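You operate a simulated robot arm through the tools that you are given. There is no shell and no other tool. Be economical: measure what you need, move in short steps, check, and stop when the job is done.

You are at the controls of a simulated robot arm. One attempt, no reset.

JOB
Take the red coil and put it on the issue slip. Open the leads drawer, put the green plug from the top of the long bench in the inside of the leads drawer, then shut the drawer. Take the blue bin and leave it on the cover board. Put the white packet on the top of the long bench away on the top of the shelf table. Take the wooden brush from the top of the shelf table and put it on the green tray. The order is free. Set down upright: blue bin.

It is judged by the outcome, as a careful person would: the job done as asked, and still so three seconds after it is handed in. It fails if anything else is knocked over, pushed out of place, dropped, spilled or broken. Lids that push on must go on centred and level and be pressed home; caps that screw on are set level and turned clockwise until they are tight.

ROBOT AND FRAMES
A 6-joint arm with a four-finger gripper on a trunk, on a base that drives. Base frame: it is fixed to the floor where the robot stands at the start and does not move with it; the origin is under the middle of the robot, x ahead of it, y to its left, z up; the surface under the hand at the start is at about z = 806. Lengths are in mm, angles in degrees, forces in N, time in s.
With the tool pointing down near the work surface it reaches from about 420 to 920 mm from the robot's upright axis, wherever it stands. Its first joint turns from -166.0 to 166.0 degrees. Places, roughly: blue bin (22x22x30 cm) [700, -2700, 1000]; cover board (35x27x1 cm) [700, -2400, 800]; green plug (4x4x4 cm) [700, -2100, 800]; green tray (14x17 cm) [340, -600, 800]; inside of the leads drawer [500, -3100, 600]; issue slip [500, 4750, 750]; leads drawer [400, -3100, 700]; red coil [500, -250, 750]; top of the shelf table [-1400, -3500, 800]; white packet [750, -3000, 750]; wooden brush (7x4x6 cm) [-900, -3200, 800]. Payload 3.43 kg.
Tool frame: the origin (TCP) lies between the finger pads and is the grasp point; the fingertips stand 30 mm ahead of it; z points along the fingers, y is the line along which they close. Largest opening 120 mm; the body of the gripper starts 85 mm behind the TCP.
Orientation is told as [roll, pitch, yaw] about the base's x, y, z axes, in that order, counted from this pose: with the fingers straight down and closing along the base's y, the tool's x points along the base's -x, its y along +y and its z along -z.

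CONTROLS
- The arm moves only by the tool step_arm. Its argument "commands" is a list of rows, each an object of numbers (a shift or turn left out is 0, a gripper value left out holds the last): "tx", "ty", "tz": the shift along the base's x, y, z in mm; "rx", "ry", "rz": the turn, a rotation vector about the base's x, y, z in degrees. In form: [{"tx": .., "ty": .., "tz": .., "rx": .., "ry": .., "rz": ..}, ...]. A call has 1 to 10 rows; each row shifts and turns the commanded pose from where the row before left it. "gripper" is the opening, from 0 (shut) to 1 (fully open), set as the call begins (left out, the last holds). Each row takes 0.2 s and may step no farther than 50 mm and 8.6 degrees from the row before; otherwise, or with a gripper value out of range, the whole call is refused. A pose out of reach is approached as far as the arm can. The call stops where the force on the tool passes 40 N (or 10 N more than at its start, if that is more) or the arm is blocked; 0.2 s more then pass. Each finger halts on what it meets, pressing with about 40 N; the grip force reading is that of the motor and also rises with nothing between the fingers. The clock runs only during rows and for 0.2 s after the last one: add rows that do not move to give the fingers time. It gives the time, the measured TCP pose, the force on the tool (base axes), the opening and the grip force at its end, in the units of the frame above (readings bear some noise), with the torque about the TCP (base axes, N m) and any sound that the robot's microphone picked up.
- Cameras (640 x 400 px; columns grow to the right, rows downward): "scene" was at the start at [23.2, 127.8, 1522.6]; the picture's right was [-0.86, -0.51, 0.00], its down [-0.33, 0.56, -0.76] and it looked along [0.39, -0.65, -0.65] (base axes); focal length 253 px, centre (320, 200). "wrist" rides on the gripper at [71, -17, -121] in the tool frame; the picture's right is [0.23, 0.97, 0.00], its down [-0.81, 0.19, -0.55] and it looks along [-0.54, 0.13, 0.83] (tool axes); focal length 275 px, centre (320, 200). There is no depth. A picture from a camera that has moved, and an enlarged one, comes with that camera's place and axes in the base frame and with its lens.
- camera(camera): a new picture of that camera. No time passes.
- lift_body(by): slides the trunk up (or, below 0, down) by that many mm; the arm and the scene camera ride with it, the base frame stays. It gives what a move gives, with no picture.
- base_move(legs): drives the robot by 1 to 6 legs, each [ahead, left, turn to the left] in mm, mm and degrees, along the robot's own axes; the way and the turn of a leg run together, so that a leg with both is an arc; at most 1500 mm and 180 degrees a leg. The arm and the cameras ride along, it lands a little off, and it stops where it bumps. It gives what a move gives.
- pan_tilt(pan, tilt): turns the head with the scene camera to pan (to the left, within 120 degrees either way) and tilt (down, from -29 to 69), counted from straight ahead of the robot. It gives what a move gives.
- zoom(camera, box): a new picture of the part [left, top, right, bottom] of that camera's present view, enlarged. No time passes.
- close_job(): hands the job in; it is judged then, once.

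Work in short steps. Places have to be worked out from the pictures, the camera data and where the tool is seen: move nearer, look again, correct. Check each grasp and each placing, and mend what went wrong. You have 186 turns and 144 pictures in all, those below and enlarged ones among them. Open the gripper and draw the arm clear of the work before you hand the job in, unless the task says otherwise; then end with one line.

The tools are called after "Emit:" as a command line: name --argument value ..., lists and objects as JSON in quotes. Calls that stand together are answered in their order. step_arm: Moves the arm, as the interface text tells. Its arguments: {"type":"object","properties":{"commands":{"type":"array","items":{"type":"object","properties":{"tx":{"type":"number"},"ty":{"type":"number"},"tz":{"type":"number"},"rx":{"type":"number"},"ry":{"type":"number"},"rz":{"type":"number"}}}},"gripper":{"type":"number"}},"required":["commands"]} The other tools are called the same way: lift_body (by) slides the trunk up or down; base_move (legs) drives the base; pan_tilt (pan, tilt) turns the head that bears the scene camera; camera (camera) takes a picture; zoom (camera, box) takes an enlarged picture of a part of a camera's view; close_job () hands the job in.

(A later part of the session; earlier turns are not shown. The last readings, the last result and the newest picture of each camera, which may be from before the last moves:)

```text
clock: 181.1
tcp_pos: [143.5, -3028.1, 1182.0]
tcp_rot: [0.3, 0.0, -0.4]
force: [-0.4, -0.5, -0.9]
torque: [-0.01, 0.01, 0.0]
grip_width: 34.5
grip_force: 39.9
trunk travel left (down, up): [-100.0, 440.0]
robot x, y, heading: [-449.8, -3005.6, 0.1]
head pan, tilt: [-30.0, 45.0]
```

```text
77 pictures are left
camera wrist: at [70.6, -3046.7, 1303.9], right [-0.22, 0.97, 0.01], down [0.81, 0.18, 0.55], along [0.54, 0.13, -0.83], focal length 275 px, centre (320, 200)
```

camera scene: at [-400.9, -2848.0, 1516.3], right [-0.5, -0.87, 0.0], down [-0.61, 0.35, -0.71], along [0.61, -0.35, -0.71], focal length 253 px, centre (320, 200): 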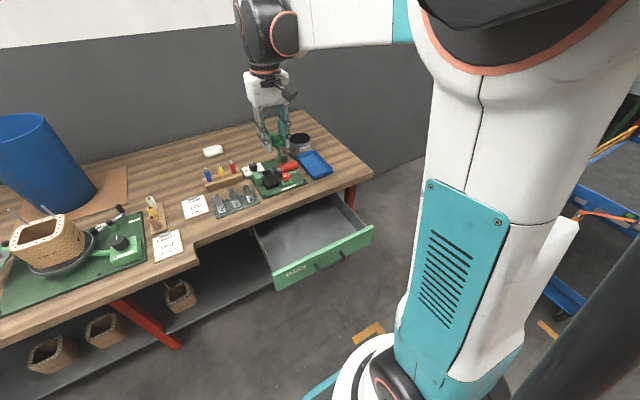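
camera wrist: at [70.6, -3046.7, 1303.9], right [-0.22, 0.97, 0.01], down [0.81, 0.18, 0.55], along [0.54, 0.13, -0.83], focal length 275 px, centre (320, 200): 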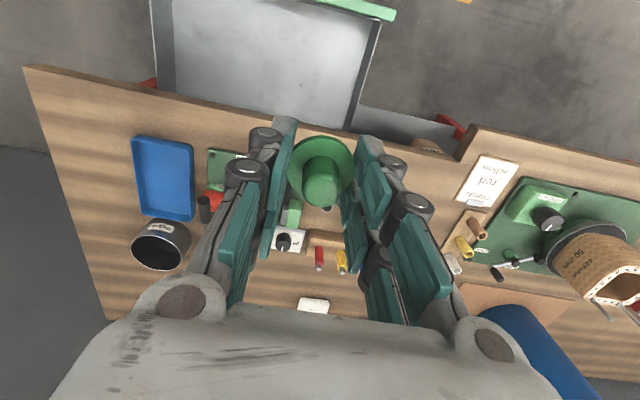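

I go over the opening at (135,-3090) and descend part way, then check clearances.

Emit:
step_arm --commands '[{"ty": -31, "tx": -4}, {"ty": -31, "tx": -4}, {"tz": -45}, {"tz": -45}, {"tz": -45}, {"tz": -45}, {"tz": -45}, {"tz": -45}, {}]'

Emit:
camera --camera "scene"

Emit:
camera --camera "wrist"

```text
clock: 183.1
tcp_pos: [137.1, -3091.4, 911.3]
tcp_rot: [0.3, 0.1, -0.5]
force: [0.5, 0.0, -0.5]
torque: [-0.03, 0.04, 0.0]
grip_width: 35.0
grip_force: 40.8
trunk travel left (down, up): [-100.0, 440.0]
robot x, y, heading: [-453.6, -3009.2, 0.3]
head pan, tilt: [-30.0, 45.0]
```

```text
76 pictures are left
camera scene: at [-400.4, -2848.0, 1516.3], right [-0.5, -0.87, 0.0], down [-0.61, 0.35, -0.71], along [0.61, -0.35, -0.71], focal length 253 px, centre (320, 200)
```

scene: 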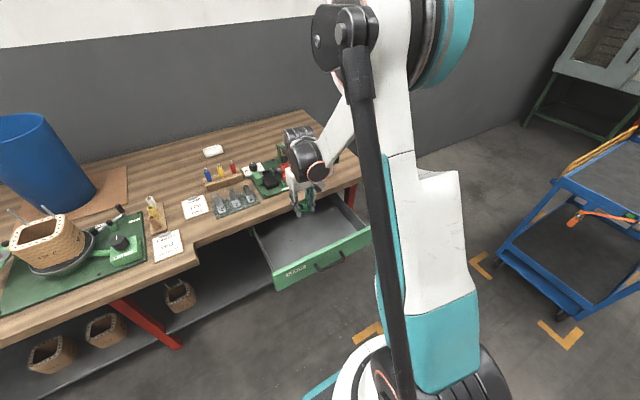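

```text
75 pictures are left
camera wrist: at [63.6, -3109.4, 1032.7], right [-0.22, 0.97, 0.01], down [0.81, 0.18, 0.55], along [0.54, 0.13, -0.83], focal length 275 px, centre (320, 200)
```

wrist: 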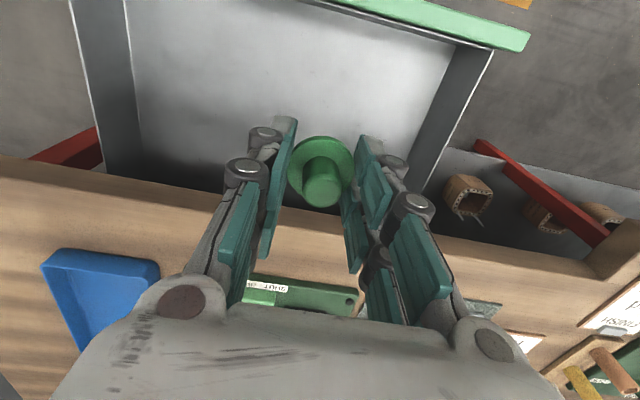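

Clear. I shift 20 mm away from the bench edge and descend toward the drawer floor, watching force.

Emit:
step_arm --commands '[{"tx": -22}, {"tz": -45}, {"tz": -45}, {"tz": -40}, {"tz": -30}, {}]'

Emit:
camera --camera "scene"

Emit:
camera --camera "wrist"

```text
clock: 184.5
tcp_pos: [114.9, -3091.1, 752.0]
tcp_rot: [0.4, 0.1, -0.5]
force: [0.3, -1.1, 0.5]
torque: [0.0, 0.03, 0.02]
grip_width: 35.0
grip_force: 40.4
trunk travel left (down, up): [-100.0, 440.0]
robot x, y, heading: [-448.8, -3008.8, 0.2]
head pan, tilt: [-30.0, 45.0]
```

```text
74 pictures are left
camera scene: at [-400.5, -2848.0, 1516.3], right [-0.5, -0.87, 0.0], down [-0.61, 0.35, -0.71], along [0.61, -0.35, -0.71], focal length 253 px, centre (320, 200)
```

scene: 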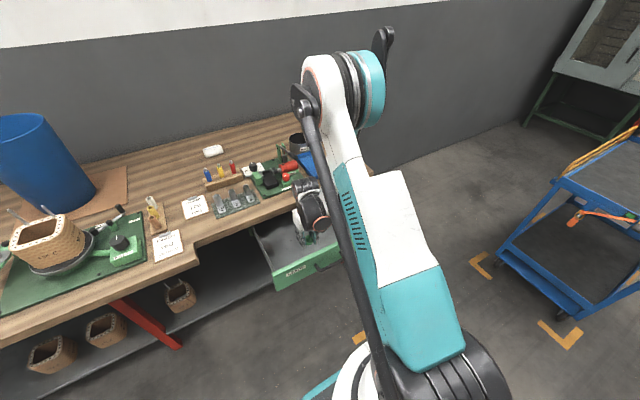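

```text
73 pictures are left
camera wrist: at [40.8, -3109.2, 873.3], right [-0.22, 0.97, 0.01], down [0.81, 0.18, 0.55], along [0.54, 0.13, -0.83], focal length 275 px, centre (320, 200)
```

wrist: 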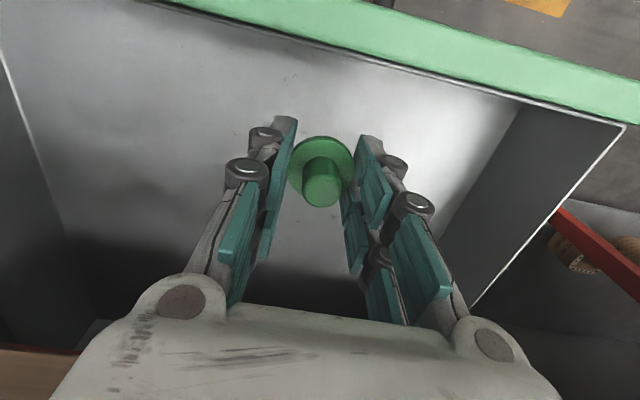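

Zoom to check the wrist against the bench edge.

Emit:
zoom --camera "scene" --box '[240, 140, 368, 220]'

```text
5.00 times, centred on (304, 180) of scene
camera zoom: at [-400.5, -2848.0, 1516.3], right [-0.5, -0.87, 0.0], down [-0.61, 0.35, -0.71], along [0.61, -0.35, -0.71], focal length 1265 px, centre (400, 300)
```

zoom: 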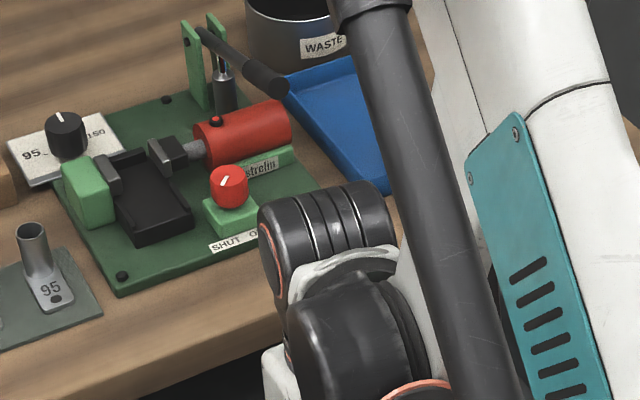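

The wrist stays above and short of the bench edge. Continue down gently until contact.

Emit:
step_arm --commands '[{"tz": -10}, {"tz": -8}, {"tz": -6}, {"tz": -6}, {"tz": -6}, {"tz": -6}, {"tz": -6}, {}]'

```text
clock: 186.3
tcp_pos: [117.5, -3091.4, 707.6]
tcp_rot: [0.4, 0.2, -0.4]
force: [0.2, -0.8, -0.5]
torque: [0.02, 0.0, -0.01]
grip_width: 35.0
grip_force: 40.2
out of reach, approached as far as the arm can: row 7
trunk travel left (down, up): [-100.0, 440.0]
robot x, y, heading: [-448.5, -3010.4, 0.4]
head pan, tilt: [-30.0, 45.0]
```

The arm's reach limit is near; I lower with the trunk in small steps.

Emit:
lift_body --by -15

Emit:
camera --camera "wrist"

```text
clock: 186.9
tcp_pos: [117.0, -3091.7, 693.0]
tcp_rot: [0.4, 0.2, -0.5]
force: [0.7, -0.6, -0.2]
torque: [0.01, 0.0, 0.02]
grip_width: 35.1
grip_force: 39.8
trunk travel left (down, up): [-85.0, 455.0]
robot x, y, heading: [-450.6, -3008.3, 0.1]
head pan, tilt: [-30.0, 45.0]
```

```text
71 pictures are left
camera wrist: at [45.6, -3109.5, 814.0], right [-0.22, 0.97, 0.01], down [0.81, 0.18, 0.55], along [0.54, 0.13, -0.83], focal length 275 px, centre (320, 200)
```

wrist: 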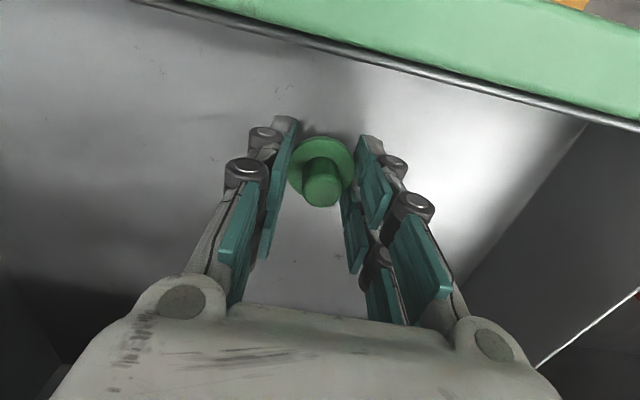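

Emit:
lift_body --by -12

Emit:
lift_body --by -8

```text
clock: 187.5
tcp_pos: [117.7, -3092.5, 681.1]
tcp_rot: [0.4, 0.3, -0.4]
force: [-0.9, -0.6, -0.1]
torque: [0.0, 0.0, -0.01]
grip_width: 35.0
grip_force: 40.0
trunk travel left (down, up): [-73.0, 467.0]
robot x, y, heading: [-449.4, -3008.3, 0.1]
head pan, tilt: [-30.0, 45.0]
```

```text
clock: 188.0
tcp_pos: [116.3, -3091.2, 678.7]
tcp_rot: [0.3, 0.1, -0.5]
force: [0.1, -0.4, 29.0]
torque: [-0.31, -0.02, -0.05]
grip_width: 35.0
grip_force: 40.2
trunk travel left (down, up): [-67.0, 473.0]
robot x, y, heading: [-448.9, -3009.1, 0.2]
head pan, tilt: [-30.0, 45.0]
stopped: the force on the tool passed its limit at 69 N (the readings are from after the stop); the commanded pose is now the measured one
```

Floor contact at TCP z≈679. I ease up 2 mm, release and rise.

Emit:
lift_body --by 2

Emit:
step_arm --gripper 0.5 --commands '[{}, {}, {}]'

Emit:
lift_body --by 31

Emit:
step_arm --commands '[{"tz": 40}, {"tz": 45}, {"tz": 45}, {"tz": 45}, {"tz": 45}, {}]'

Emit:
camera --camera "wrist"

```text
clock: 188.5
tcp_pos: [118.1, -3092.2, 678.4]
tcp_rot: [0.3, 0.2, -0.5]
force: [-1.2, -0.6, 6.1]
torque: [-0.03, 0.03, 0.0]
grip_width: 34.8
grip_force: 40.1
trunk travel left (down, up): [-69.0, 471.0]
robot x, y, heading: [-450.7, -3006.6, 0.1]
head pan, tilt: [-30.0, 45.0]
```

```text
clock: 189.3
tcp_pos: [117.3, -3093.0, 679.2]
tcp_rot: [0.3, 0.2, -0.4]
force: [0.6, 0.5, -0.6]
torque: [-0.01, -0.05, -0.01]
grip_width: 60.1
grip_force: 0.1
trunk travel left (down, up): [-69.0, 471.0]
robot x, y, heading: [-449.1, -3006.5, 0.2]
head pan, tilt: [-30.0, 45.0]
```

```text
clock: 190.1
tcp_pos: [118.2, -3091.5, 709.4]
tcp_rot: [0.3, 0.2, -0.4]
force: [-0.1, -0.3, -0.7]
torque: [0.01, -0.01, -0.03]
grip_width: 59.9
grip_force: 0.0
trunk travel left (down, up): [-100.0, 440.0]
robot x, y, heading: [-451.8, -3009.3, 0.3]
head pan, tilt: [-30.0, 45.0]
```

```text
clock: 191.5
tcp_pos: [118.2, -3091.6, 930.7]
tcp_rot: [0.3, 0.2, -0.4]
force: [-0.2, 0.0, 0.2]
torque: [-0.01, -0.02, 0.0]
grip_width: 60.1
grip_force: 0.0
trunk travel left (down, up): [-100.0, 440.0]
robot x, y, heading: [-449.4, -3008.5, 0.4]
head pan, tilt: [-30.0, 45.0]
```

```text
70 pictures are left
camera wrist: at [45.8, -3110.2, 1052.4], right [-0.22, 0.97, 0.01], down [0.81, 0.18, 0.55], along [0.54, 0.13, -0.83], focal length 275 px, centre (320, 200)
```

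wrist: 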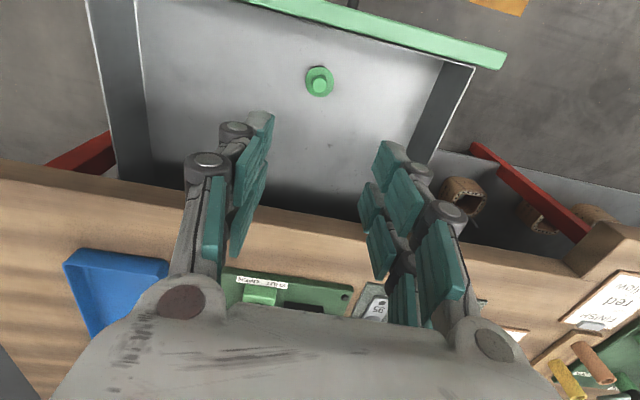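

The plug is in the drawer. To shut it I'll push the front, just above the handle, with closed fingertips, driving forward from the place I pulled it from; first I relocate the base.

Emit:
step_arm --gripper 0 --commands '[{"tz": 45}, {"tz": 45}, {"tz": 45}, {}]'

Emit:
base_move --legs '[[0, 205, 0], [-430, 0, 0]]'

Emit:
step_arm --commands '[{"ry": -8, "tx": 20, "ty": -25}, {"ry": -8, "tx": 20, "ty": -25}, {"ry": -8, "tx": 20, "ty": -25}, {"ry": -8, "tx": 20, "ty": -25}, {"ry": -8, "tx": 20, "ty": -25}, {"ry": -8, "tx": 20, "ty": -25}, {"ry": -8, "tx": 20, "ty": -25}, {"ry": -8, "tx": 20, "ty": -25}, {"ry": -6, "tx": 20, "ty": -25}, {}]'

```text
clock: 192.5
tcp_pos: [118.1, -3091.9, 1064.6]
tcp_rot: [0.3, 0.2, -0.5]
force: [0.3, -0.7, -0.9]
torque: [0.0, -0.02, 0.0]
grip_width: 0.0
grip_force: 33.4
trunk travel left (down, up): [-100.0, 440.0]
robot x, y, heading: [-450.7, -3012.5, 0.0]
head pan, tilt: [-30.0, 45.0]
```

```text
clock: 196.3
tcp_pos: [-314.8, -2888.0, 1065.2]
tcp_rot: [0.3, 0.2, -0.6]
force: [0.1, -1.0, -0.1]
torque: [0.03, 0.01, -0.01]
grip_width: 0.1
grip_force: 33.6
trunk travel left (down, up): [-100.0, 440.0]
robot x, y, heading: [-882.1, -2802.1, -0.0]
head pan, tilt: [-30.0, 45.0]
```

```text
clock: 198.5
tcp_pos: [-132.4, -3114.3, 1064.0]
tcp_rot: [1.8, -69.8, -1.8]
force: [1.0, -0.1, -0.4]
torque: [-0.01, -0.04, -0.03]
grip_width: 0.1
grip_force: 33.5
trunk travel left (down, up): [-100.0, 440.0]
robot x, y, heading: [-885.6, -2802.0, 0.2]
head pan, tilt: [-30.0, 45.0]
```

Emit:
lift_body --by -100

Emit:
step_arm --commands '[{"tz": -40, "ty": -6}, {"tz": -40, "ty": -5}, {"tz": -40}, {"tz": -40, "tx": 15}, {"tz": -40, "tx": 15}, {"tz": -32}, {}]'

Emit:
camera --camera "scene"

Emit:
camera --camera "wrist"

```text
clock: 199.9
tcp_pos: [-132.7, -3112.4, 963.7]
tcp_rot: [1.7, -69.8, -1.6]
force: [-0.2, 0.6, 0.4]
torque: [-0.02, 0.01, 0.04]
grip_width: 0.0
grip_force: 33.5
trunk travel left (down, up): [0.0, 540.0]
robot x, y, heading: [-887.6, -2803.3, -0.1]
head pan, tilt: [-30.0, 45.0]
```

```text
clock: 201.5
tcp_pos: [-104.2, -3123.3, 731.5]
tcp_rot: [1.9, -69.8, -1.7]
force: [-0.5, -0.3, -0.3]
torque: [0.02, 0.0, 0.01]
grip_width: 0.0
grip_force: 34.0
trunk travel left (down, up): [0.0, 540.0]
robot x, y, heading: [-884.0, -2802.8, -0.2]
head pan, tilt: [-30.0, 45.0]
```

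```text
69 pictures are left
camera scene: at [-832.7, -2642.3, 1416.7], right [-0.5, -0.87, 0.0], down [-0.61, 0.35, -0.71], along [0.61, -0.35, -0.71], focal length 253 px, centre (320, 200)
```

scene: 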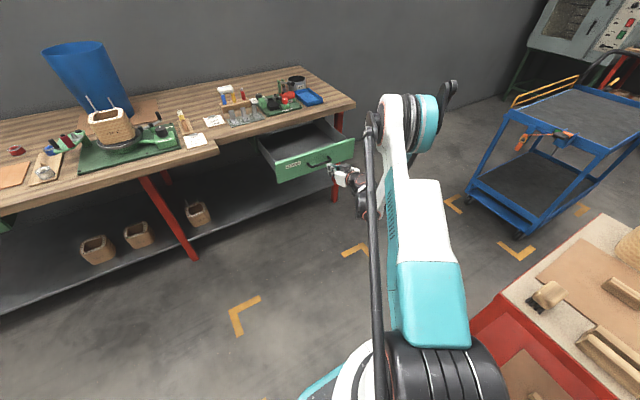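

```text
68 pictures are left
camera wrist: at [-242.9, -3141.5, 707.3], right [-0.08, 0.98, -0.2], down [-0.24, 0.18, 0.95], along [0.97, 0.13, 0.22], focal length 275 px, centre (320, 200)
```

wrist: 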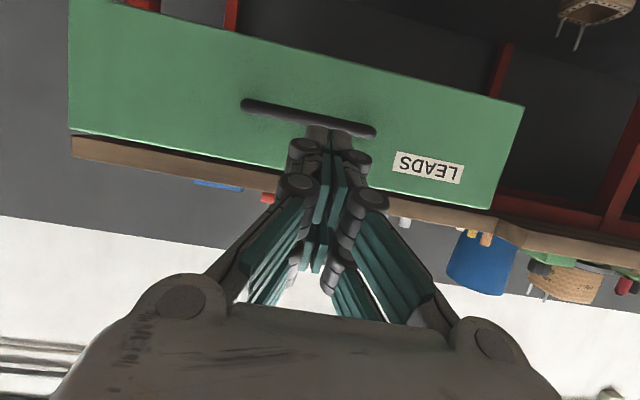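

Fingertips line up above the handle bar. I drive forward 345 mm, pushing the drawer most of the way in.

Emit:
base_move --legs '[[345, 0, 0]]'

Emit:
camera --camera "scene"

Emit:
camera --camera "wrist"

```text
clock: 203.7
tcp_pos: [240.9, -3123.1, 733.1]
tcp_rot: [1.9, -69.8, -1.6]
force: [-0.6, -0.2, -0.2]
torque: [0.02, 0.03, -0.01]
grip_width: 0.0
grip_force: 33.0
trunk travel left (down, up): [0.0, 540.0]
robot x, y, heading: [-537.9, -2800.7, 0.3]
head pan, tilt: [-30.0, 45.0]
```

```text
67 pictures are left
camera scene: at [-488.1, -2641.8, 1416.7], right [-0.5, -0.87, 0.0], down [-0.61, 0.35, -0.71], along [0.61, -0.35, -0.71], focal length 253 px, centre (320, 200)
```

scene: 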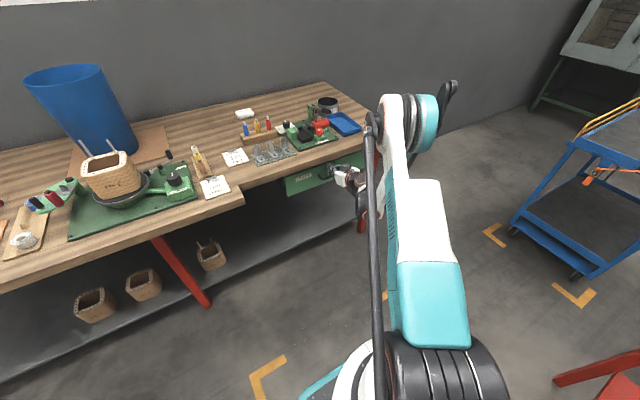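

```text
66 pictures are left
camera wrist: at [102.3, -3140.8, 708.0], right [-0.08, 0.98, -0.21], down [-0.24, 0.18, 0.95], along [0.97, 0.13, 0.22], focal length 275 px, centre (320, 200)
```

wrist: 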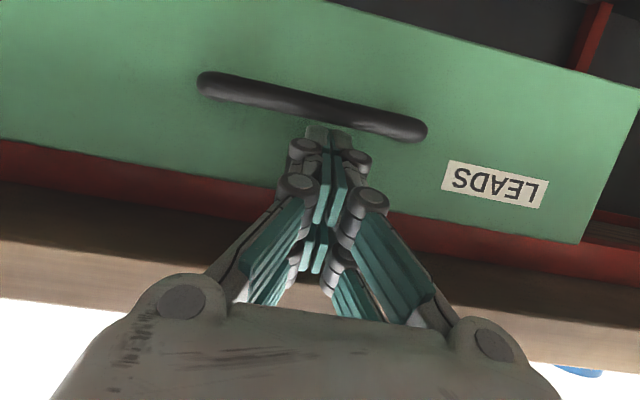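

The drawer front is about 38 mm from closed. I push the rest with the arm in small steps until it stops.

Emit:
step_arm --commands '[{"tx": 8}, {"tx": 8}, {"tx": 8}, {"tx": 6}, {"tx": 5}, {"tx": 4}, {"tx": 4}, {"tx": 4}, {}]'

Emit:
camera --camera "wrist"

```text
clock: 204.9
tcp_pos: [271.0, -3123.8, 731.1]
tcp_rot: [1.7, -69.6, -1.5]
force: [-11.3, 1.5, 4.0]
torque: [-0.03, -0.31, 0.06]
grip_width: 6.0
grip_force: 33.5
trunk travel left (down, up): [0.0, 540.0]
robot x, y, heading: [-538.6, -2800.0, 0.3]
head pan, tilt: [-30.0, 45.0]
stopped in row 5: the force on the tool passed its limit at 50 N (the readings are from after the stop); the commanded pose is now the measured one
```

```text
65 pictures are left
camera wrist: at [131.8, -3141.1, 707.6], right [-0.08, 0.98, -0.21], down [-0.24, 0.18, 0.95], along [0.97, 0.13, 0.22], focal length 275 px, centre (320, 200)
```

wrist: 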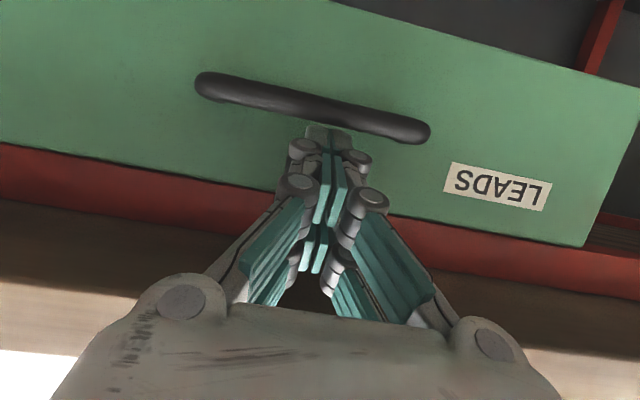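

It stopped at 50 N. I push once more to see whether it's fully home.

Emit:
step_arm --commands '[{"tx": 3}, {"tx": 3}, {"tx": 3}, {"tx": 3}, {}]'

Emit:
step_arm --commands '[{"tx": -40}, {"tx": -40}, {"tx": -45}, {}]'

Emit:
zoom --camera "scene" --box '[240, 100, 400, 200]'

Emit:
camera --camera "wrist"

```text
clock: 205.3
tcp_pos: [271.4, -3124.4, 732.4]
tcp_rot: [1.7, -69.5, -1.4]
force: [-15.5, 3.1, 6.0]
torque: [-0.07, -0.36, 0.08]
grip_width: 5.8
grip_force: 34.0
trunk travel left (down, up): [0.0, 540.0]
robot x, y, heading: [-533.6, -2801.1, 0.2]
head pan, tilt: [-30.0, 45.0]
stopped in row 2: the force on the tool passed its limit at 48 N (the readings are from after the stop); the commanded pose is now the measured one
```

```text
clock: 206.3
tcp_pos: [164.5, -3136.2, 742.2]
tcp_rot: [1.9, -69.3, -1.4]
force: [-0.4, 0.8, 0.1]
torque: [0.02, -0.01, 0.03]
grip_width: 0.1
grip_force: 33.5
out of reach, approached as far as the arm can: row 3
trunk travel left (down, up): [0.0, 540.0]
robot x, y, heading: [-537.5, -2800.0, 0.0]
head pan, tilt: [-30.0, 45.0]
```

```text
4.00 times, centred on (320, 150) of scene
camera zoom: at [-488.6, -2641.8, 1416.7], right [-0.5, -0.87, 0.0], down [-0.61, 0.35, -0.71], along [0.61, -0.35, -0.71], focal length 1012 px, centre (320, 400)
```

zoom: 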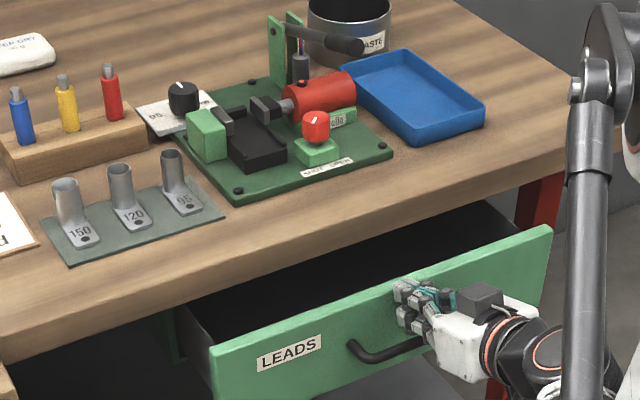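

```text
63 pictures are left
camera wrist: at [25.9, -3154.7, 717.6], right [-0.09, 0.98, -0.2], down [-0.23, 0.18, 0.96], along [0.97, 0.13, 0.21], focal length 275 px, centre (320, 200)
```

wrist: 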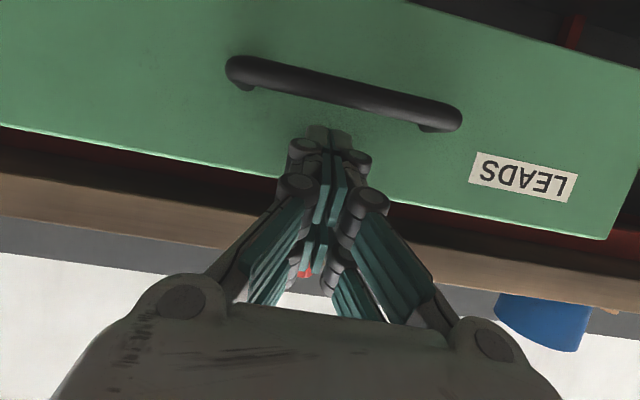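

The drawer followed my fingers back out: they must have caught on the handle. I free them upward, then push on the plain face beside the handle instead.

Emit:
step_arm --commands '[{"tz": 15}, {"tz": 15}, {}]'

Emit:
base_move --legs '[[-90, 0, 0]]'

Emit:
camera --camera "wrist"

```text
clock: 207.2
tcp_pos: [165.8, -3136.2, 772.0]
tcp_rot: [1.7, -69.5, -1.5]
force: [-0.4, 0.8, 0.3]
torque: [0.01, -0.01, -0.01]
grip_width: 0.1
grip_force: 33.4
trunk travel left (down, up): [0.0, 540.0]
robot x, y, heading: [-539.1, -2803.1, 0.0]
head pan, tilt: [-30.0, 45.0]
```

```text
clock: 208.2
tcp_pos: [75.8, -3135.8, 772.2]
tcp_rot: [1.7, -69.4, -1.3]
force: [0.2, -0.2, 0.9]
torque: [-0.03, -0.02, 0.02]
grip_width: 0.0
grip_force: 33.0
trunk travel left (down, up): [0.0, 540.0]
robot x, y, heading: [-631.9, -2800.7, -0.0]
head pan, tilt: [-30.0, 45.0]
```

```text
62 pictures are left
camera wrist: at [-63.5, -3154.5, 747.3], right [-0.08, 0.98, -0.21], down [-0.23, 0.18, 0.96], along [0.97, 0.13, 0.21], focal length 275 px, centre (320, 200)
```

wrist: 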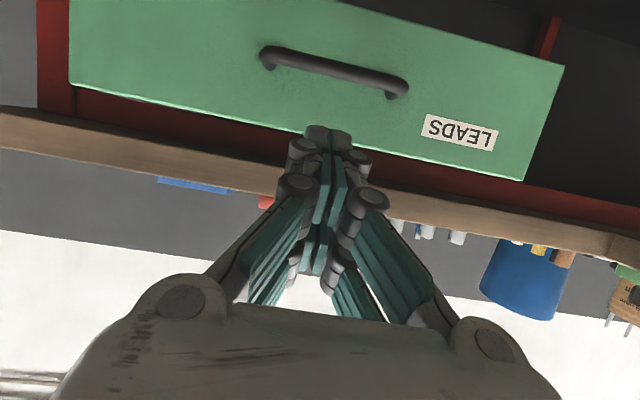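

The drawer is about 120 mm open. I move to a plain spot on the face at y≈-3035, mid-height, and push again.

Emit:
step_arm --commands '[{"ty": 35, "tz": -20}, {"ty": 35, "tz": -20}, {"ty": 30, "tz": -20}, {}]'

Emit:
base_move --legs '[[170, 0, 0]]'

Emit:
step_arm --commands '[{"tx": 6}, {"tx": 6}, {"tx": 6}, {"tx": 6}, {"tx": 5}, {"tx": 4}, {"tx": 4}, {"tx": 4}, {"tx": 4}]'

Emit:
camera --camera "wrist"

Emit:
zoom --camera "scene" --box '[240, 100, 400, 200]'

```text
clock: 209.2
tcp_pos: [124.0, -3063.8, 740.1]
tcp_rot: [1.7, -69.4, -1.4]
force: [-0.3, 1.0, 0.2]
torque: [0.02, -0.02, -0.02]
grip_width: 0.0
grip_force: 33.4
out of reach, approached as far as the arm can: row 1, 2, 3
trunk travel left (down, up): [0.0, 540.0]
robot x, y, heading: [-630.5, -2803.2, 0.1]
head pan, tilt: [-30.0, 45.0]
```

```text
clock: 210.7
tcp_pos: [274.4, -3064.6, 740.2]
tcp_rot: [1.7, -69.2, -1.3]
force: [-2.7, 0.6, 3.5]
torque: [0.0, -0.12, 0.0]
grip_width: 5.9
grip_force: 33.5
trunk travel left (down, up): [0.0, 540.0]
robot x, y, heading: [-475.9, -2797.2, 0.1]
head pan, tilt: [-30.0, 45.0]
stopped in leg 1: the force on the tool passed its limit at 97 N (the readings are from after the stop); the commanded pose is now the measured one
```

```text
clock: 211.1
tcp_pos: [274.1, -3065.5, 740.4]
tcp_rot: [1.6, -69.2, -1.3]
force: [-11.1, 0.8, 11.9]
torque: [-0.02, -0.42, 0.04]
grip_width: 6.1
grip_force: 33.6
trunk travel left (down, up): [0.0, 540.0]
robot x, y, heading: [-476.0, -2799.8, -0.3]
head pan, tilt: [-30.0, 45.0]
stopped in row 2: the force on the tool passed its limit at 54 N (the readings are from after the stop); the commanded pose is now the measured one
```

```text
61 pictures are left
camera wrist: at [134.5, -3082.9, 717.8], right [-0.08, 0.97, -0.21], down [-0.23, 0.18, 0.96], along [0.97, 0.13, 0.21], focal length 275 px, centre (320, 200)
```

wrist: 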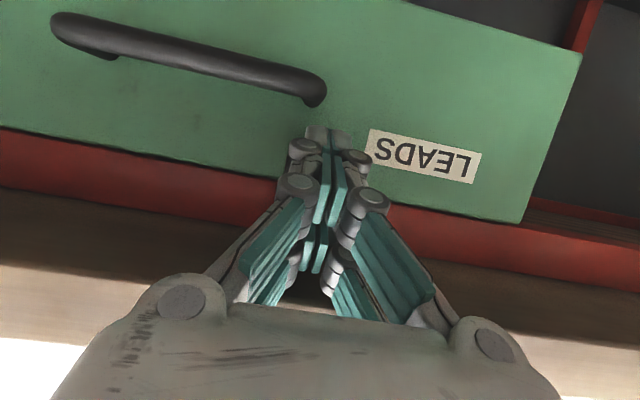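

```text
4.00 times, centred on (320, 150) of scene
camera zoom: at [-425.2, -2641.6, 1416.9], right [-0.5, -0.86, 0.0], down [-0.61, 0.36, -0.71], along [0.61, -0.36, -0.71], focal length 1012 px, centre (320, 400)
```

zoom: 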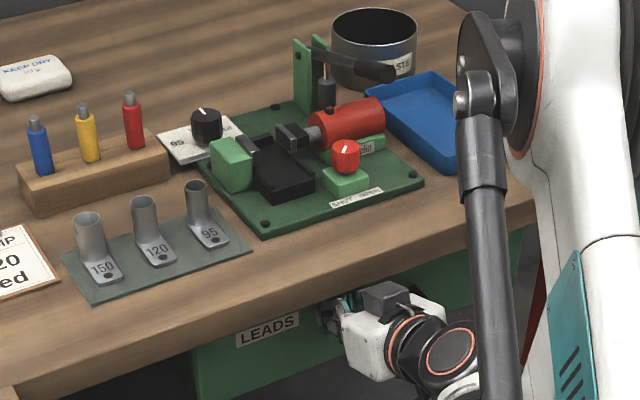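

The face stops at x≈302 again, i.e. closed. I retract just a little and watch whether the drawer follows.

Emit:
step_arm --commands '[{"tx": -4}, {"tx": -6}, {"tx": -10}, {}]'

Emit:
camera --camera "wrist"

```text
clock: 212.1
tcp_pos: [270.4, -3070.0, 745.8]
tcp_rot: [1.6, -69.0, -1.2]
force: [-0.3, -1.2, -0.4]
torque: [0.0, 0.02, 0.04]
grip_width: 0.2
grip_force: 33.2
out of reach, approached as far as the arm can: row 1, 2, 3
trunk travel left (down, up): [0.0, 540.0]
robot x, y, heading: [-466.8, -2803.2, 0.2]
head pan, tilt: [-30.0, 45.0]
```

```text
59 pictures are left
camera wrist: at [129.9, -3089.1, 722.5], right [-0.09, 0.97, -0.21], down [-0.23, 0.18, 0.96], along [0.97, 0.13, 0.2], focal length 275 px, centre (320, 200)
```

wrist: 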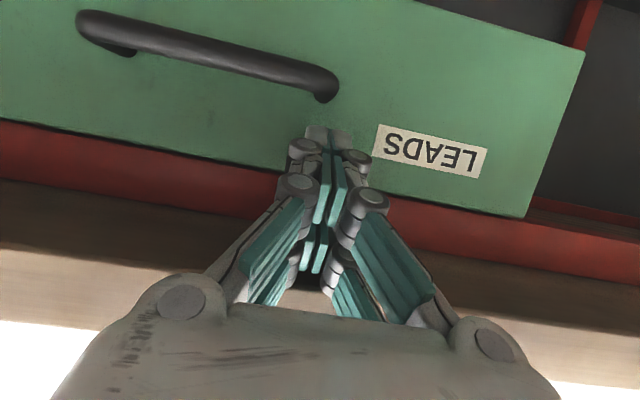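

The arm can't retract in this pose; I back the base 40 mm and look.

Emit:
base_move --legs '[[-40, 0, 0]]'

Emit:
camera --camera "wrist"

```text
clock: 213.0
tcp_pos: [229.9, -3071.0, 744.5]
tcp_rot: [1.7, -69.0, -1.3]
force: [-0.1, -0.8, -0.8]
torque: [0.03, -0.01, 0.02]
grip_width: 0.0
grip_force: 33.6
trunk travel left (down, up): [0.0, 540.0]
robot x, y, heading: [-517.9, -2800.6, -0.4]
head pan, tilt: [-30.0, 45.0]
```

```text
58 pictures are left
camera wrist: at [89.6, -3088.9, 722.3], right [-0.09, 0.97, -0.21], down [-0.23, 0.18, 0.96], along [0.97, 0.13, 0.2], focal length 275 px, centre (320, 200)
```

wrist: 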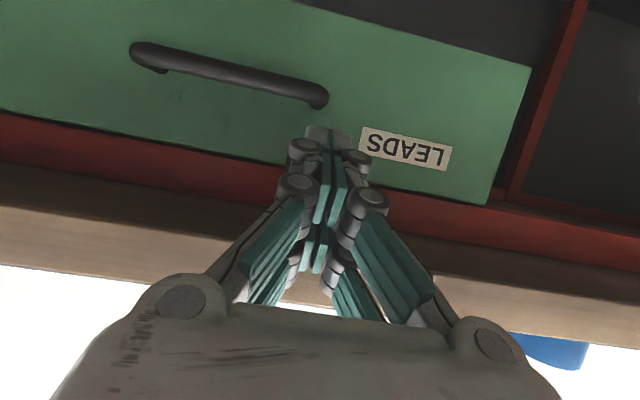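

The handle shrinks in view as I back away: the drawer stays put. I back further and check with the scene camera.

Emit:
base_move --legs '[[-250, 0, 0]]'

Emit:
zoom --camera "scene" --box '[200, 80, 400, 205]'

```text
clock: 214.8
tcp_pos: [-20.9, -3070.8, 745.4]
tcp_rot: [1.6, -69.0, -1.4]
force: [-0.4, 0.1, 0.3]
torque: [-0.02, -0.02, 0.01]
grip_width: 0.2
grip_force: 34.3
trunk travel left (down, up): [0.0, 540.0]
robot x, y, heading: [-762.3, -2802.1, -0.2]
head pan, tilt: [-30.0, 45.0]
```

```text
3.20 times, centred on (300, 142) of scene
camera zoom: at [-712.2, -2641.1, 1416.7], right [-0.5, -0.86, 0.0], down [-0.61, 0.36, -0.71], along [0.61, -0.36, -0.71], focal length 810 px, centre (384, 384)
```

zoom: 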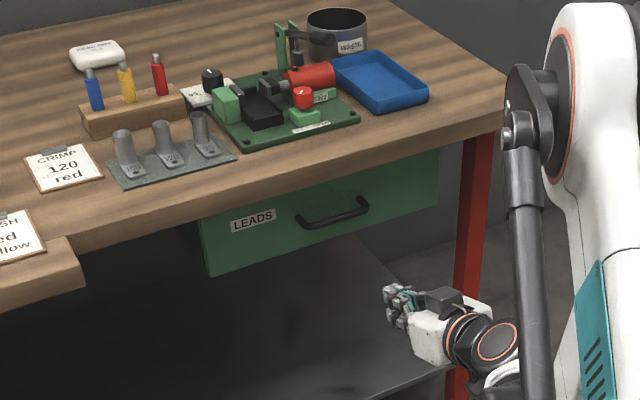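

The drawer is shut, with the plug inside. Next the white packet, at about (751,-2925): I raise the trunk and turn the tool back down.

Emit:
lift_body --by 100

Emit:
step_arm --gripper 0.6 --commands '[{"tz": 35, "ry": 8, "ty": 20, "tx": -18}, {"tz": 35, "ry": 8, "ty": 20, "tx": -18}, {"tz": 35, "ry": 8, "ty": 20, "tx": -18}, {"tz": 35, "ry": 8, "ty": 20, "tx": -18}, {"tz": 35, "ry": 8, "ty": 20, "tx": -18}, {"tz": 35, "ry": 8, "ty": 20, "tx": -18}, {"tz": 35, "ry": 8, "ty": 20, "tx": -18}, {"tz": 35, "ry": 8, "ty": 20}, {"ry": 5, "rz": 1, "rx": -1}, {}]'

Emit:
base_move --legs '[[0, -80, 0], [690, 0, 0]]'

Emit:
camera --camera "scene"

Emit:
camera --camera "wrist"

```text
clock: 216.2
tcp_pos: [-21.4, -3071.3, 845.9]
tcp_rot: [1.6, -68.9, -1.3]
force: [-0.1, 0.4, -0.7]
torque: [-0.02, 0.01, -0.05]
grip_width: 0.0
grip_force: 32.8
trunk travel left (down, up): [-100.0, 440.0]
robot x, y, heading: [-761.6, -2803.8, -0.2]
head pan, tilt: [-30.0, 45.0]
```

```text
clock: 218.3
tcp_pos: [-145.7, -2909.8, 1126.5]
tcp_rot: [-0.6, 0.2, 0.6]
force: [-1.1, 0.9, 0.2]
torque: [-0.01, 0.0, 0.03]
grip_width: 71.9
grip_force: 0.1
trunk travel left (down, up): [-100.0, 440.0]
robot x, y, heading: [-763.6, -2802.3, -0.3]
head pan, tilt: [-30.0, 45.0]
```

```text
clock: 222.8
tcp_pos: [539.1, -3000.4, 1125.4]
tcp_rot: [-0.6, 0.0, 0.2]
force: [-0.2, 1.0, -0.3]
torque: [-0.03, 0.03, -0.01]
grip_width: 72.0
grip_force: 0.1
trunk travel left (down, up): [-100.0, 440.0]
robot x, y, heading: [-78.7, -2884.8, -0.6]
head pan, tilt: [-30.0, 45.0]
```

```text
56 pictures are left
camera scene: at [-25.8, -2727.0, 1516.7], right [-0.51, -0.86, 0.0], down [-0.61, 0.36, -0.71], along [0.61, -0.36, -0.71], focal length 253 px, centre (320, 200)
```

scene: 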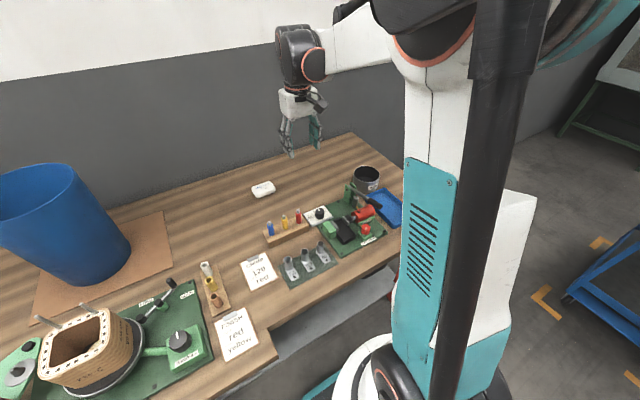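

```text
55 pictures are left
camera wrist: at [465.8, -3017.2, 1247.1], right [-0.23, 0.97, -0.01], down [0.81, 0.2, 0.55], along [0.54, 0.12, -0.83], focal length 275 px, centre (320, 200)
```

wrist: 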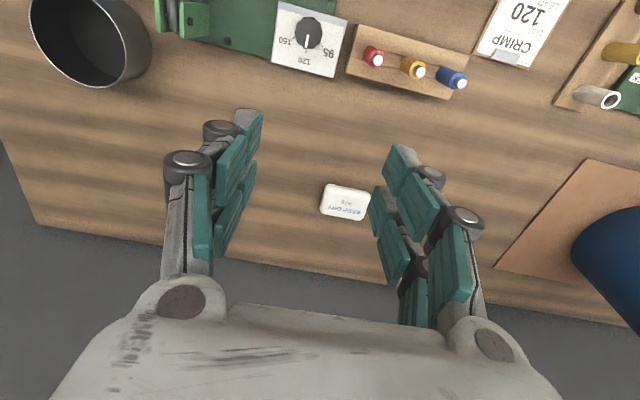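

The packet is at about (741,-2912), long axis nearly along y (about 85 mm). I go above with the gripper wide open and yaw 10°.

Emit:
step_arm --gripper 1.0 --commands '[{"tx": 40, "ty": 18, "rz": 5}, {"tx": 40, "ty": 18, "rz": 5}, {"tx": 40, "ty": 18}, {"tx": 40, "ty": 18}, {"tx": 42, "ty": 16, "tz": -20}, {"tz": -45}, {"tz": -45}, {"tz": -45}, {"tz": -45}, {}]'

Emit:
camera --camera "wrist"

```text
clock: 225.0
tcp_pos: [740.4, -2911.4, 925.2]
tcp_rot: [-0.7, 0.2, 10.2]
force: [-0.2, -0.9, -1.1]
torque: [0.0, 0.03, 0.01]
grip_width: 119.9
grip_force: 0.0
trunk travel left (down, up): [-100.0, 440.0]
robot x, y, heading: [-81.3, -2885.4, -0.6]
head pan, tilt: [-30.0, 45.0]
```

```text
54 pictures are left
camera wrist: at [671.9, -2940.8, 1047.4], right [-0.4, 0.92, -0.01], down [0.76, 0.34, 0.55], along [0.51, 0.21, -0.83], focal length 275 px, centre (320, 200)
```

wrist: 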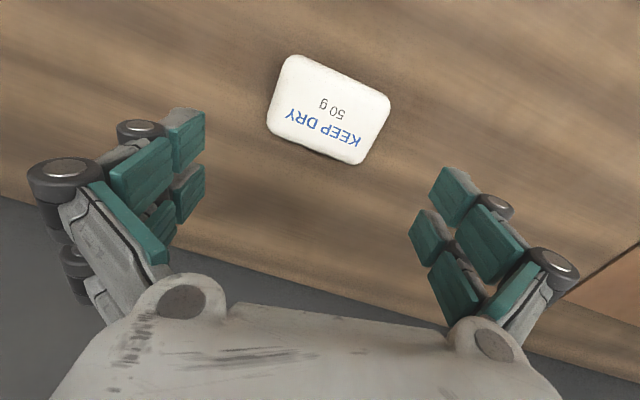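

The packet proves to be axis-aligned, about 80 x 56 mm, centred at (729,-2913). I turn yaw back to 0, centre and descend.

Emit:
step_arm --commands '[{"tx": -11, "ty": -2, "rz": -5}, {"rz": -5, "tz": -20}, {"tz": -30}, {"tz": -15}, {}]'

Emit:
camera --camera "wrist"

```text
clock: 226.2
tcp_pos: [730.5, -2914.3, 861.4]
tcp_rot: [-0.6, 0.1, 0.1]
force: [-0.4, -0.4, 0.3]
torque: [0.01, 0.04, 0.01]
grip_width: 120.2
grip_force: 0.1
trunk travel left (down, up): [-100.0, 440.0]
robot x, y, heading: [-77.3, -2886.3, -0.5]
head pan, tilt: [-30.0, 45.0]
```

```text
53 pictures are left
camera wrist: at [656.8, -2931.3, 982.2], right [-0.23, 0.97, -0.01], down [0.81, 0.2, 0.55], along [0.54, 0.12, -0.83], focal length 275 px, centre (320, 200)
```

wrist: 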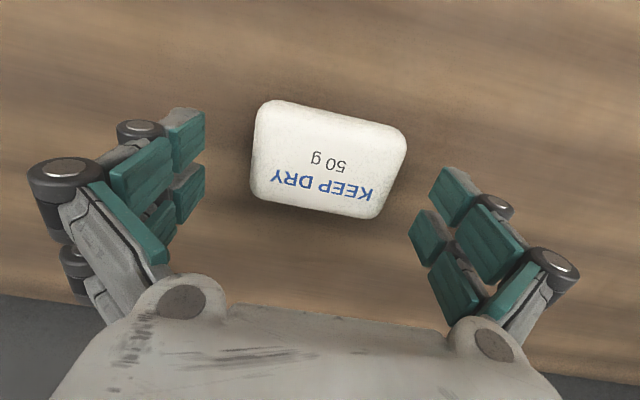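

Centred within a few mm. Down to z≈842 and close.

Emit:
step_arm --commands '[{"tx": -4, "tz": -10}, {"tz": -9}, {}]'

Emit:
step_arm --gripper 0.4 --commands '[{}, {}, {}, {}]'

Emit:
step_arm --commands '[{"tz": 15}, {"tz": 40}, {"tz": 45}, {"tz": 45}, {"tz": 45}, {"tz": 45}, {"tz": 45}, {}]'

Emit:
camera --camera "wrist"

```text
clock: 227.0
tcp_pos: [725.9, -2914.0, 840.8]
tcp_rot: [-0.7, 0.0, 0.1]
force: [-0.4, -0.2, 0.3]
torque: [0.0, 0.0, 0.04]
grip_width: 119.8
grip_force: 0.2
trunk travel left (down, up): [-100.0, 440.0]
robot x, y, heading: [-79.0, -2885.6, -0.6]
head pan, tilt: [-30.0, 45.0]
```

```text
clock: 228.0
tcp_pos: [725.0, -2913.9, 844.8]
tcp_rot: [-0.5, 0.0, 0.3]
force: [-3.9, -0.3, 17.4]
torque: [0.89, 0.21, 0.3]
grip_width: 84.4
grip_force: 40.3
trunk travel left (down, up): [-100.0, 440.0]
robot x, y, heading: [-78.8, -2889.2, -0.5]
head pan, tilt: [-30.0, 45.0]
stopped in row 4: the force on the tool passed its limit at 41 N (the readings are from after the stop); the commanded pose is now the measured one
```

```text
clock: 229.8
tcp_pos: [724.1, -2914.5, 1121.1]
tcp_rot: [-0.5, -0.1, 0.2]
force: [0.5, -0.2, -0.7]
torque: [0.0, -0.03, 0.0]
grip_width: 84.0
grip_force: 39.9
trunk travel left (down, up): [-100.0, 440.0]
robot x, y, heading: [-80.9, -2887.6, -0.4]
head pan, tilt: [-30.0, 45.0]
```

```text
52 pictures are left
camera wrist: at [651.6, -2931.1, 1242.9], right [-0.23, 0.97, -0.01], down [0.81, 0.2, 0.55], along [0.54, 0.12, -0.83], focal length 275 px, centre (320, 200)
```

wrist: 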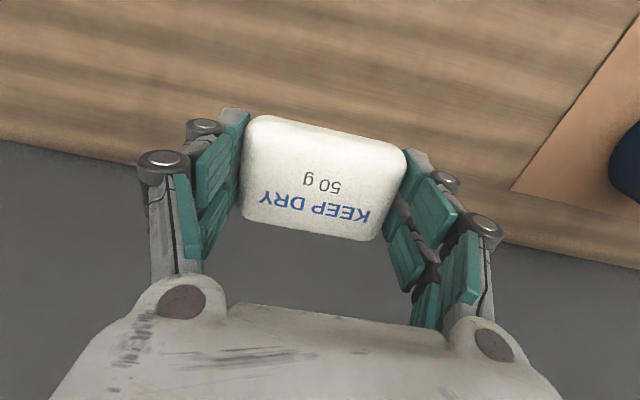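

The packet is held (width 84). I retract, back out, shift left and turn to face the shelf table.

Emit:
step_arm --commands '[{"tx": -45}, {"tx": -45}, {"tx": -45}, {"tx": -45}, {"tx": -40}, {}]'

Emit:
base_move --legs '[[-380, 0, 0], [0, 260, 0], [0, 0, -90]]'

Emit:
pan_tilt --pan -60 --tilt 30

Emit:
camera --camera "scene"

```text
clock: 231.2
tcp_pos: [503.6, -2915.3, 1124.1]
tcp_rot: [-0.6, -0.2, 0.2]
force: [-0.6, 0.6, -0.7]
torque: [-0.01, -0.02, -0.01]
grip_width: 84.2
grip_force: 40.4
trunk travel left (down, up): [-100.0, 440.0]
robot x, y, heading: [-76.4, -2887.9, -0.7]
head pan, tilt: [-30.0, 45.0]
```

```text
clock: 238.9
tcp_pos: [-481.9, -3207.8, 1123.3]
tcp_rot: [-0.5, -0.1, -89.3]
force: [0.3, -0.4, -0.4]
torque: [0.01, -0.01, 0.01]
grip_width: 84.0
grip_force: 39.5
trunk travel left (down, up): [-100.0, 440.0]
robot x, y, heading: [-460.7, -2620.9, -90.1]
head pan, tilt: [-30.0, 45.0]
```

```text
clock: 239.9
tcp_pos: [-482.5, -3208.6, 1123.1]
tcp_rot: [-0.6, 0.0, -89.3]
force: [-0.6, -0.9, -1.1]
torque: [-0.05, 0.01, 0.01]
grip_width: 84.3
grip_force: 40.3
trunk travel left (down, up): [-100.0, 440.0]
robot x, y, heading: [-462.3, -2628.2, -90.2]
head pan, tilt: [-60.0, 30.0]
```

```text
51 pictures are left
camera scene: at [-336.4, -2649.6, 1539.3], right [-0.5, 0.87, 0.0], down [0.43, 0.25, -0.87], along [-0.75, -0.43, -0.5], focal length 253 px, centre (320, 200)
```

scene: 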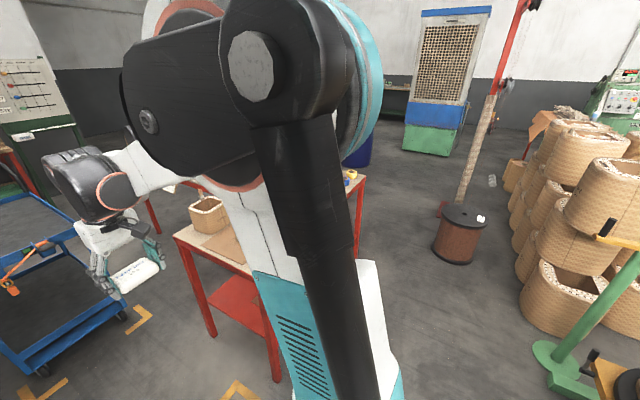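

The floor is clear. I shift right along the table to x≈-1250 and look at its top.

Emit:
base_move --legs '[[0, -800, 0]]'

Emit:
pan_tilt --pan -5 --tilt 40

Emit:
camera --camera "scene"

Emit:
camera --camera "wrist"

```text
clock: 244.2
tcp_pos: [-1282.4, -3205.6, 1124.1]
tcp_rot: [-0.5, -0.1, -89.3]
force: [-1.0, -0.4, 0.3]
torque: [0.01, -0.01, 0.01]
grip_width: 84.0
grip_force: 40.2
trunk travel left (down, up): [-100.0, 440.0]
robot x, y, heading: [-1256.8, -2621.9, -90.2]
head pan, tilt: [-60.0, 30.0]
```

```text
clock: 245.4
tcp_pos: [-1282.1, -3206.0, 1123.5]
tcp_rot: [-0.6, -0.2, -89.3]
force: [0.5, -0.1, -0.4]
torque: [-0.03, -0.01, -0.01]
grip_width: 84.3
grip_force: 40.3
trunk travel left (down, up): [-100.0, 440.0]
robot x, y, heading: [-1255.9, -2623.1, -90.2]
head pan, tilt: [-5.0, 40.0]
```

```text
50 pictures are left
camera scene: at [-1065.8, -2687.3, 1523.9], right [-1.0, 0.09, 0.0], down [0.06, 0.64, -0.77], along [-0.07, -0.76, -0.64], focal length 253 px, centre (320, 200)
```

scene: 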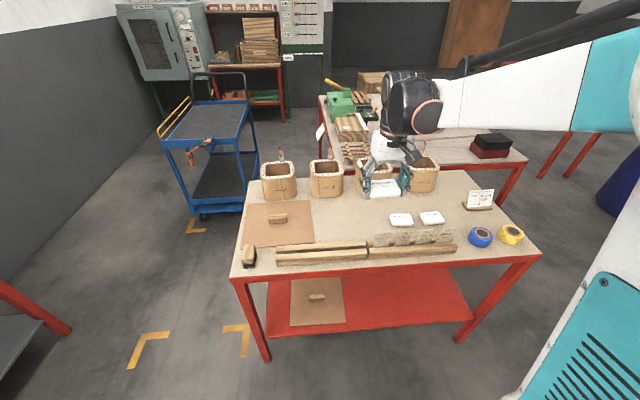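

```text
49 pictures are left
camera wrist: at [-1300.1, -3135.6, 1245.0], right [0.97, 0.24, -0.01], down [0.21, -0.81, 0.55], along [0.13, -0.54, -0.83], focal length 275 px, centre (320, 200)
```

wrist: 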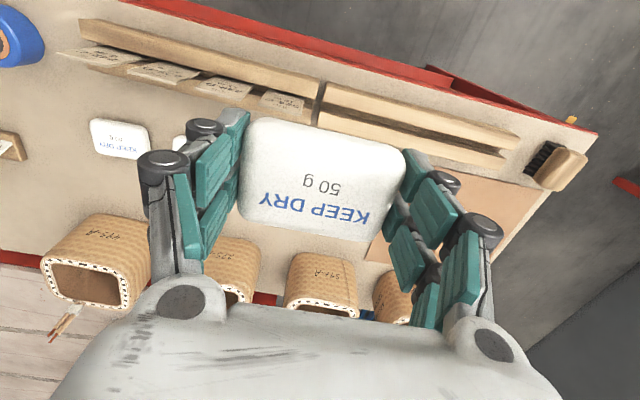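

Free space lies at x -1400…-1120, y -3540…-3330, between sticks, pots and board. I'll place the packet at about (-1265,-3430).

Emit:
step_arm --commands '[{"tx": 4, "ty": -45}, {"tx": 4, "ty": -45}, {"tx": 4, "ty": -45}, {"tx": 3, "ty": -45}, {"tx": 2, "ty": -44}, {"tz": -45}, {"tz": -45}, {"tz": -45}, {"tz": -45}, {}]'

Emit:
camera --camera "scene"

Emit:
camera --camera "wrist"

```text
clock: 247.6
tcp_pos: [-1264.9, -3429.9, 942.5]
tcp_rot: [-0.5, 0.1, -89.2]
force: [0.1, 0.0, -0.5]
torque: [0.05, 0.03, -0.01]
grip_width: 84.4
grip_force: 39.8
trunk travel left (down, up): [-100.0, 440.0]
robot x, y, heading: [-1259.4, -2622.3, -89.9]
head pan, tilt: [-5.0, 40.0]
```

```text
48 pictures are left
camera scene: at [-1065.8, -2687.8, 1523.9], right [-1.0, 0.09, 0.0], down [0.06, 0.64, -0.77], along [-0.07, -0.76, -0.64], focal length 253 px, centre (320, 200)
```

scene: 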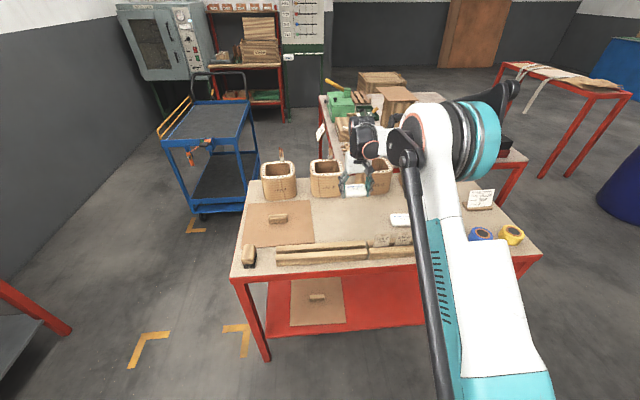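

```text
47 pictures are left
camera wrist: at [-1283.9, -3360.0, 1065.1], right [0.97, 0.24, -0.01], down [0.21, -0.81, 0.55], along [0.13, -0.54, -0.83], focal length 275 px, centre (320, 200)
```

wrist: 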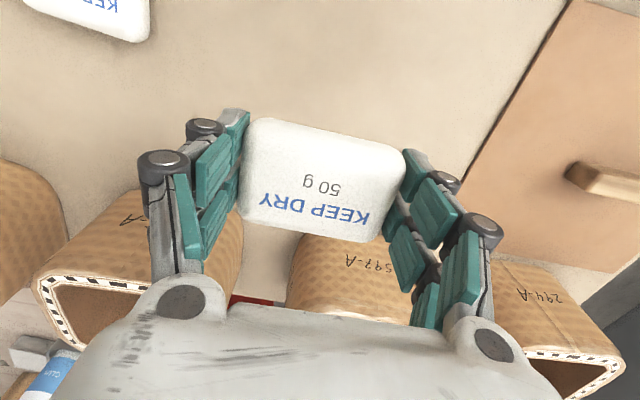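

Clear of the pots by ~130 mm. I shift 15 mm back and descend until contact.

Emit:
step_arm --commands '[{"ty": 15, "tz": -30}, {"tz": -35}, {"tz": -15}, {"tz": -8}, {"tz": -5}, {"tz": -3}, {"tz": -3}, {"tz": -3}, {}]'

```text
clock: 249.6
tcp_pos: [-1264.9, -3415.0, 840.7]
tcp_rot: [-0.5, -0.1, -89.4]
force: [-0.2, 0.0, -0.1]
torque: [0.0, -0.02, 0.0]
grip_width: 84.5
grip_force: 39.9
trunk travel left (down, up): [-100.0, 440.0]
robot x, y, heading: [-1254.9, -2622.4, -90.0]
head pan, tilt: [-5.0, 40.0]
```

Emit:
step_arm --commands '[{"tz": -3}, {"tz": -3}, {"tz": -3}, {"tz": -3}, {"tz": -3}, {"tz": -3}, {}]'

Emit:
camera --camera "wrist"

```text
clock: 251.2
tcp_pos: [-1265.3, -3415.6, 823.9]
tcp_rot: [-0.4, -0.1, -89.3]
force: [-0.4, -4.1, 8.8]
torque: [-0.02, -0.48, -0.21]
grip_width: 84.3
grip_force: 39.9
trunk travel left (down, up): [-100.0, 440.0]
robot x, y, heading: [-1257.7, -2623.2, -90.6]
head pan, tilt: [-5.0, 40.0]
```

```text
46 pictures are left
camera wrist: at [-1283.2, -3344.4, 945.7], right [0.97, 0.24, -0.01], down [0.21, -0.81, 0.55], along [0.13, -0.54, -0.83], focal length 275 px, centre (320, 200)
```

wrist: 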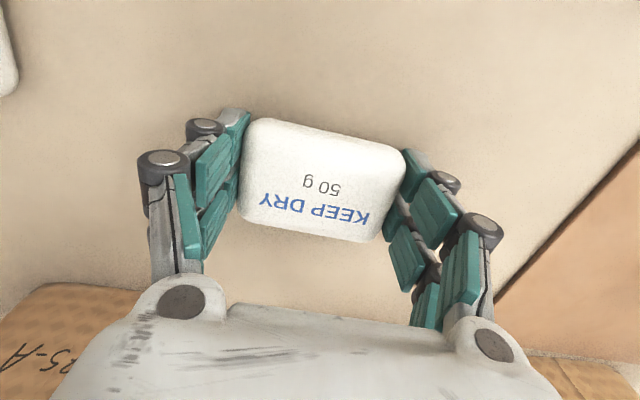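

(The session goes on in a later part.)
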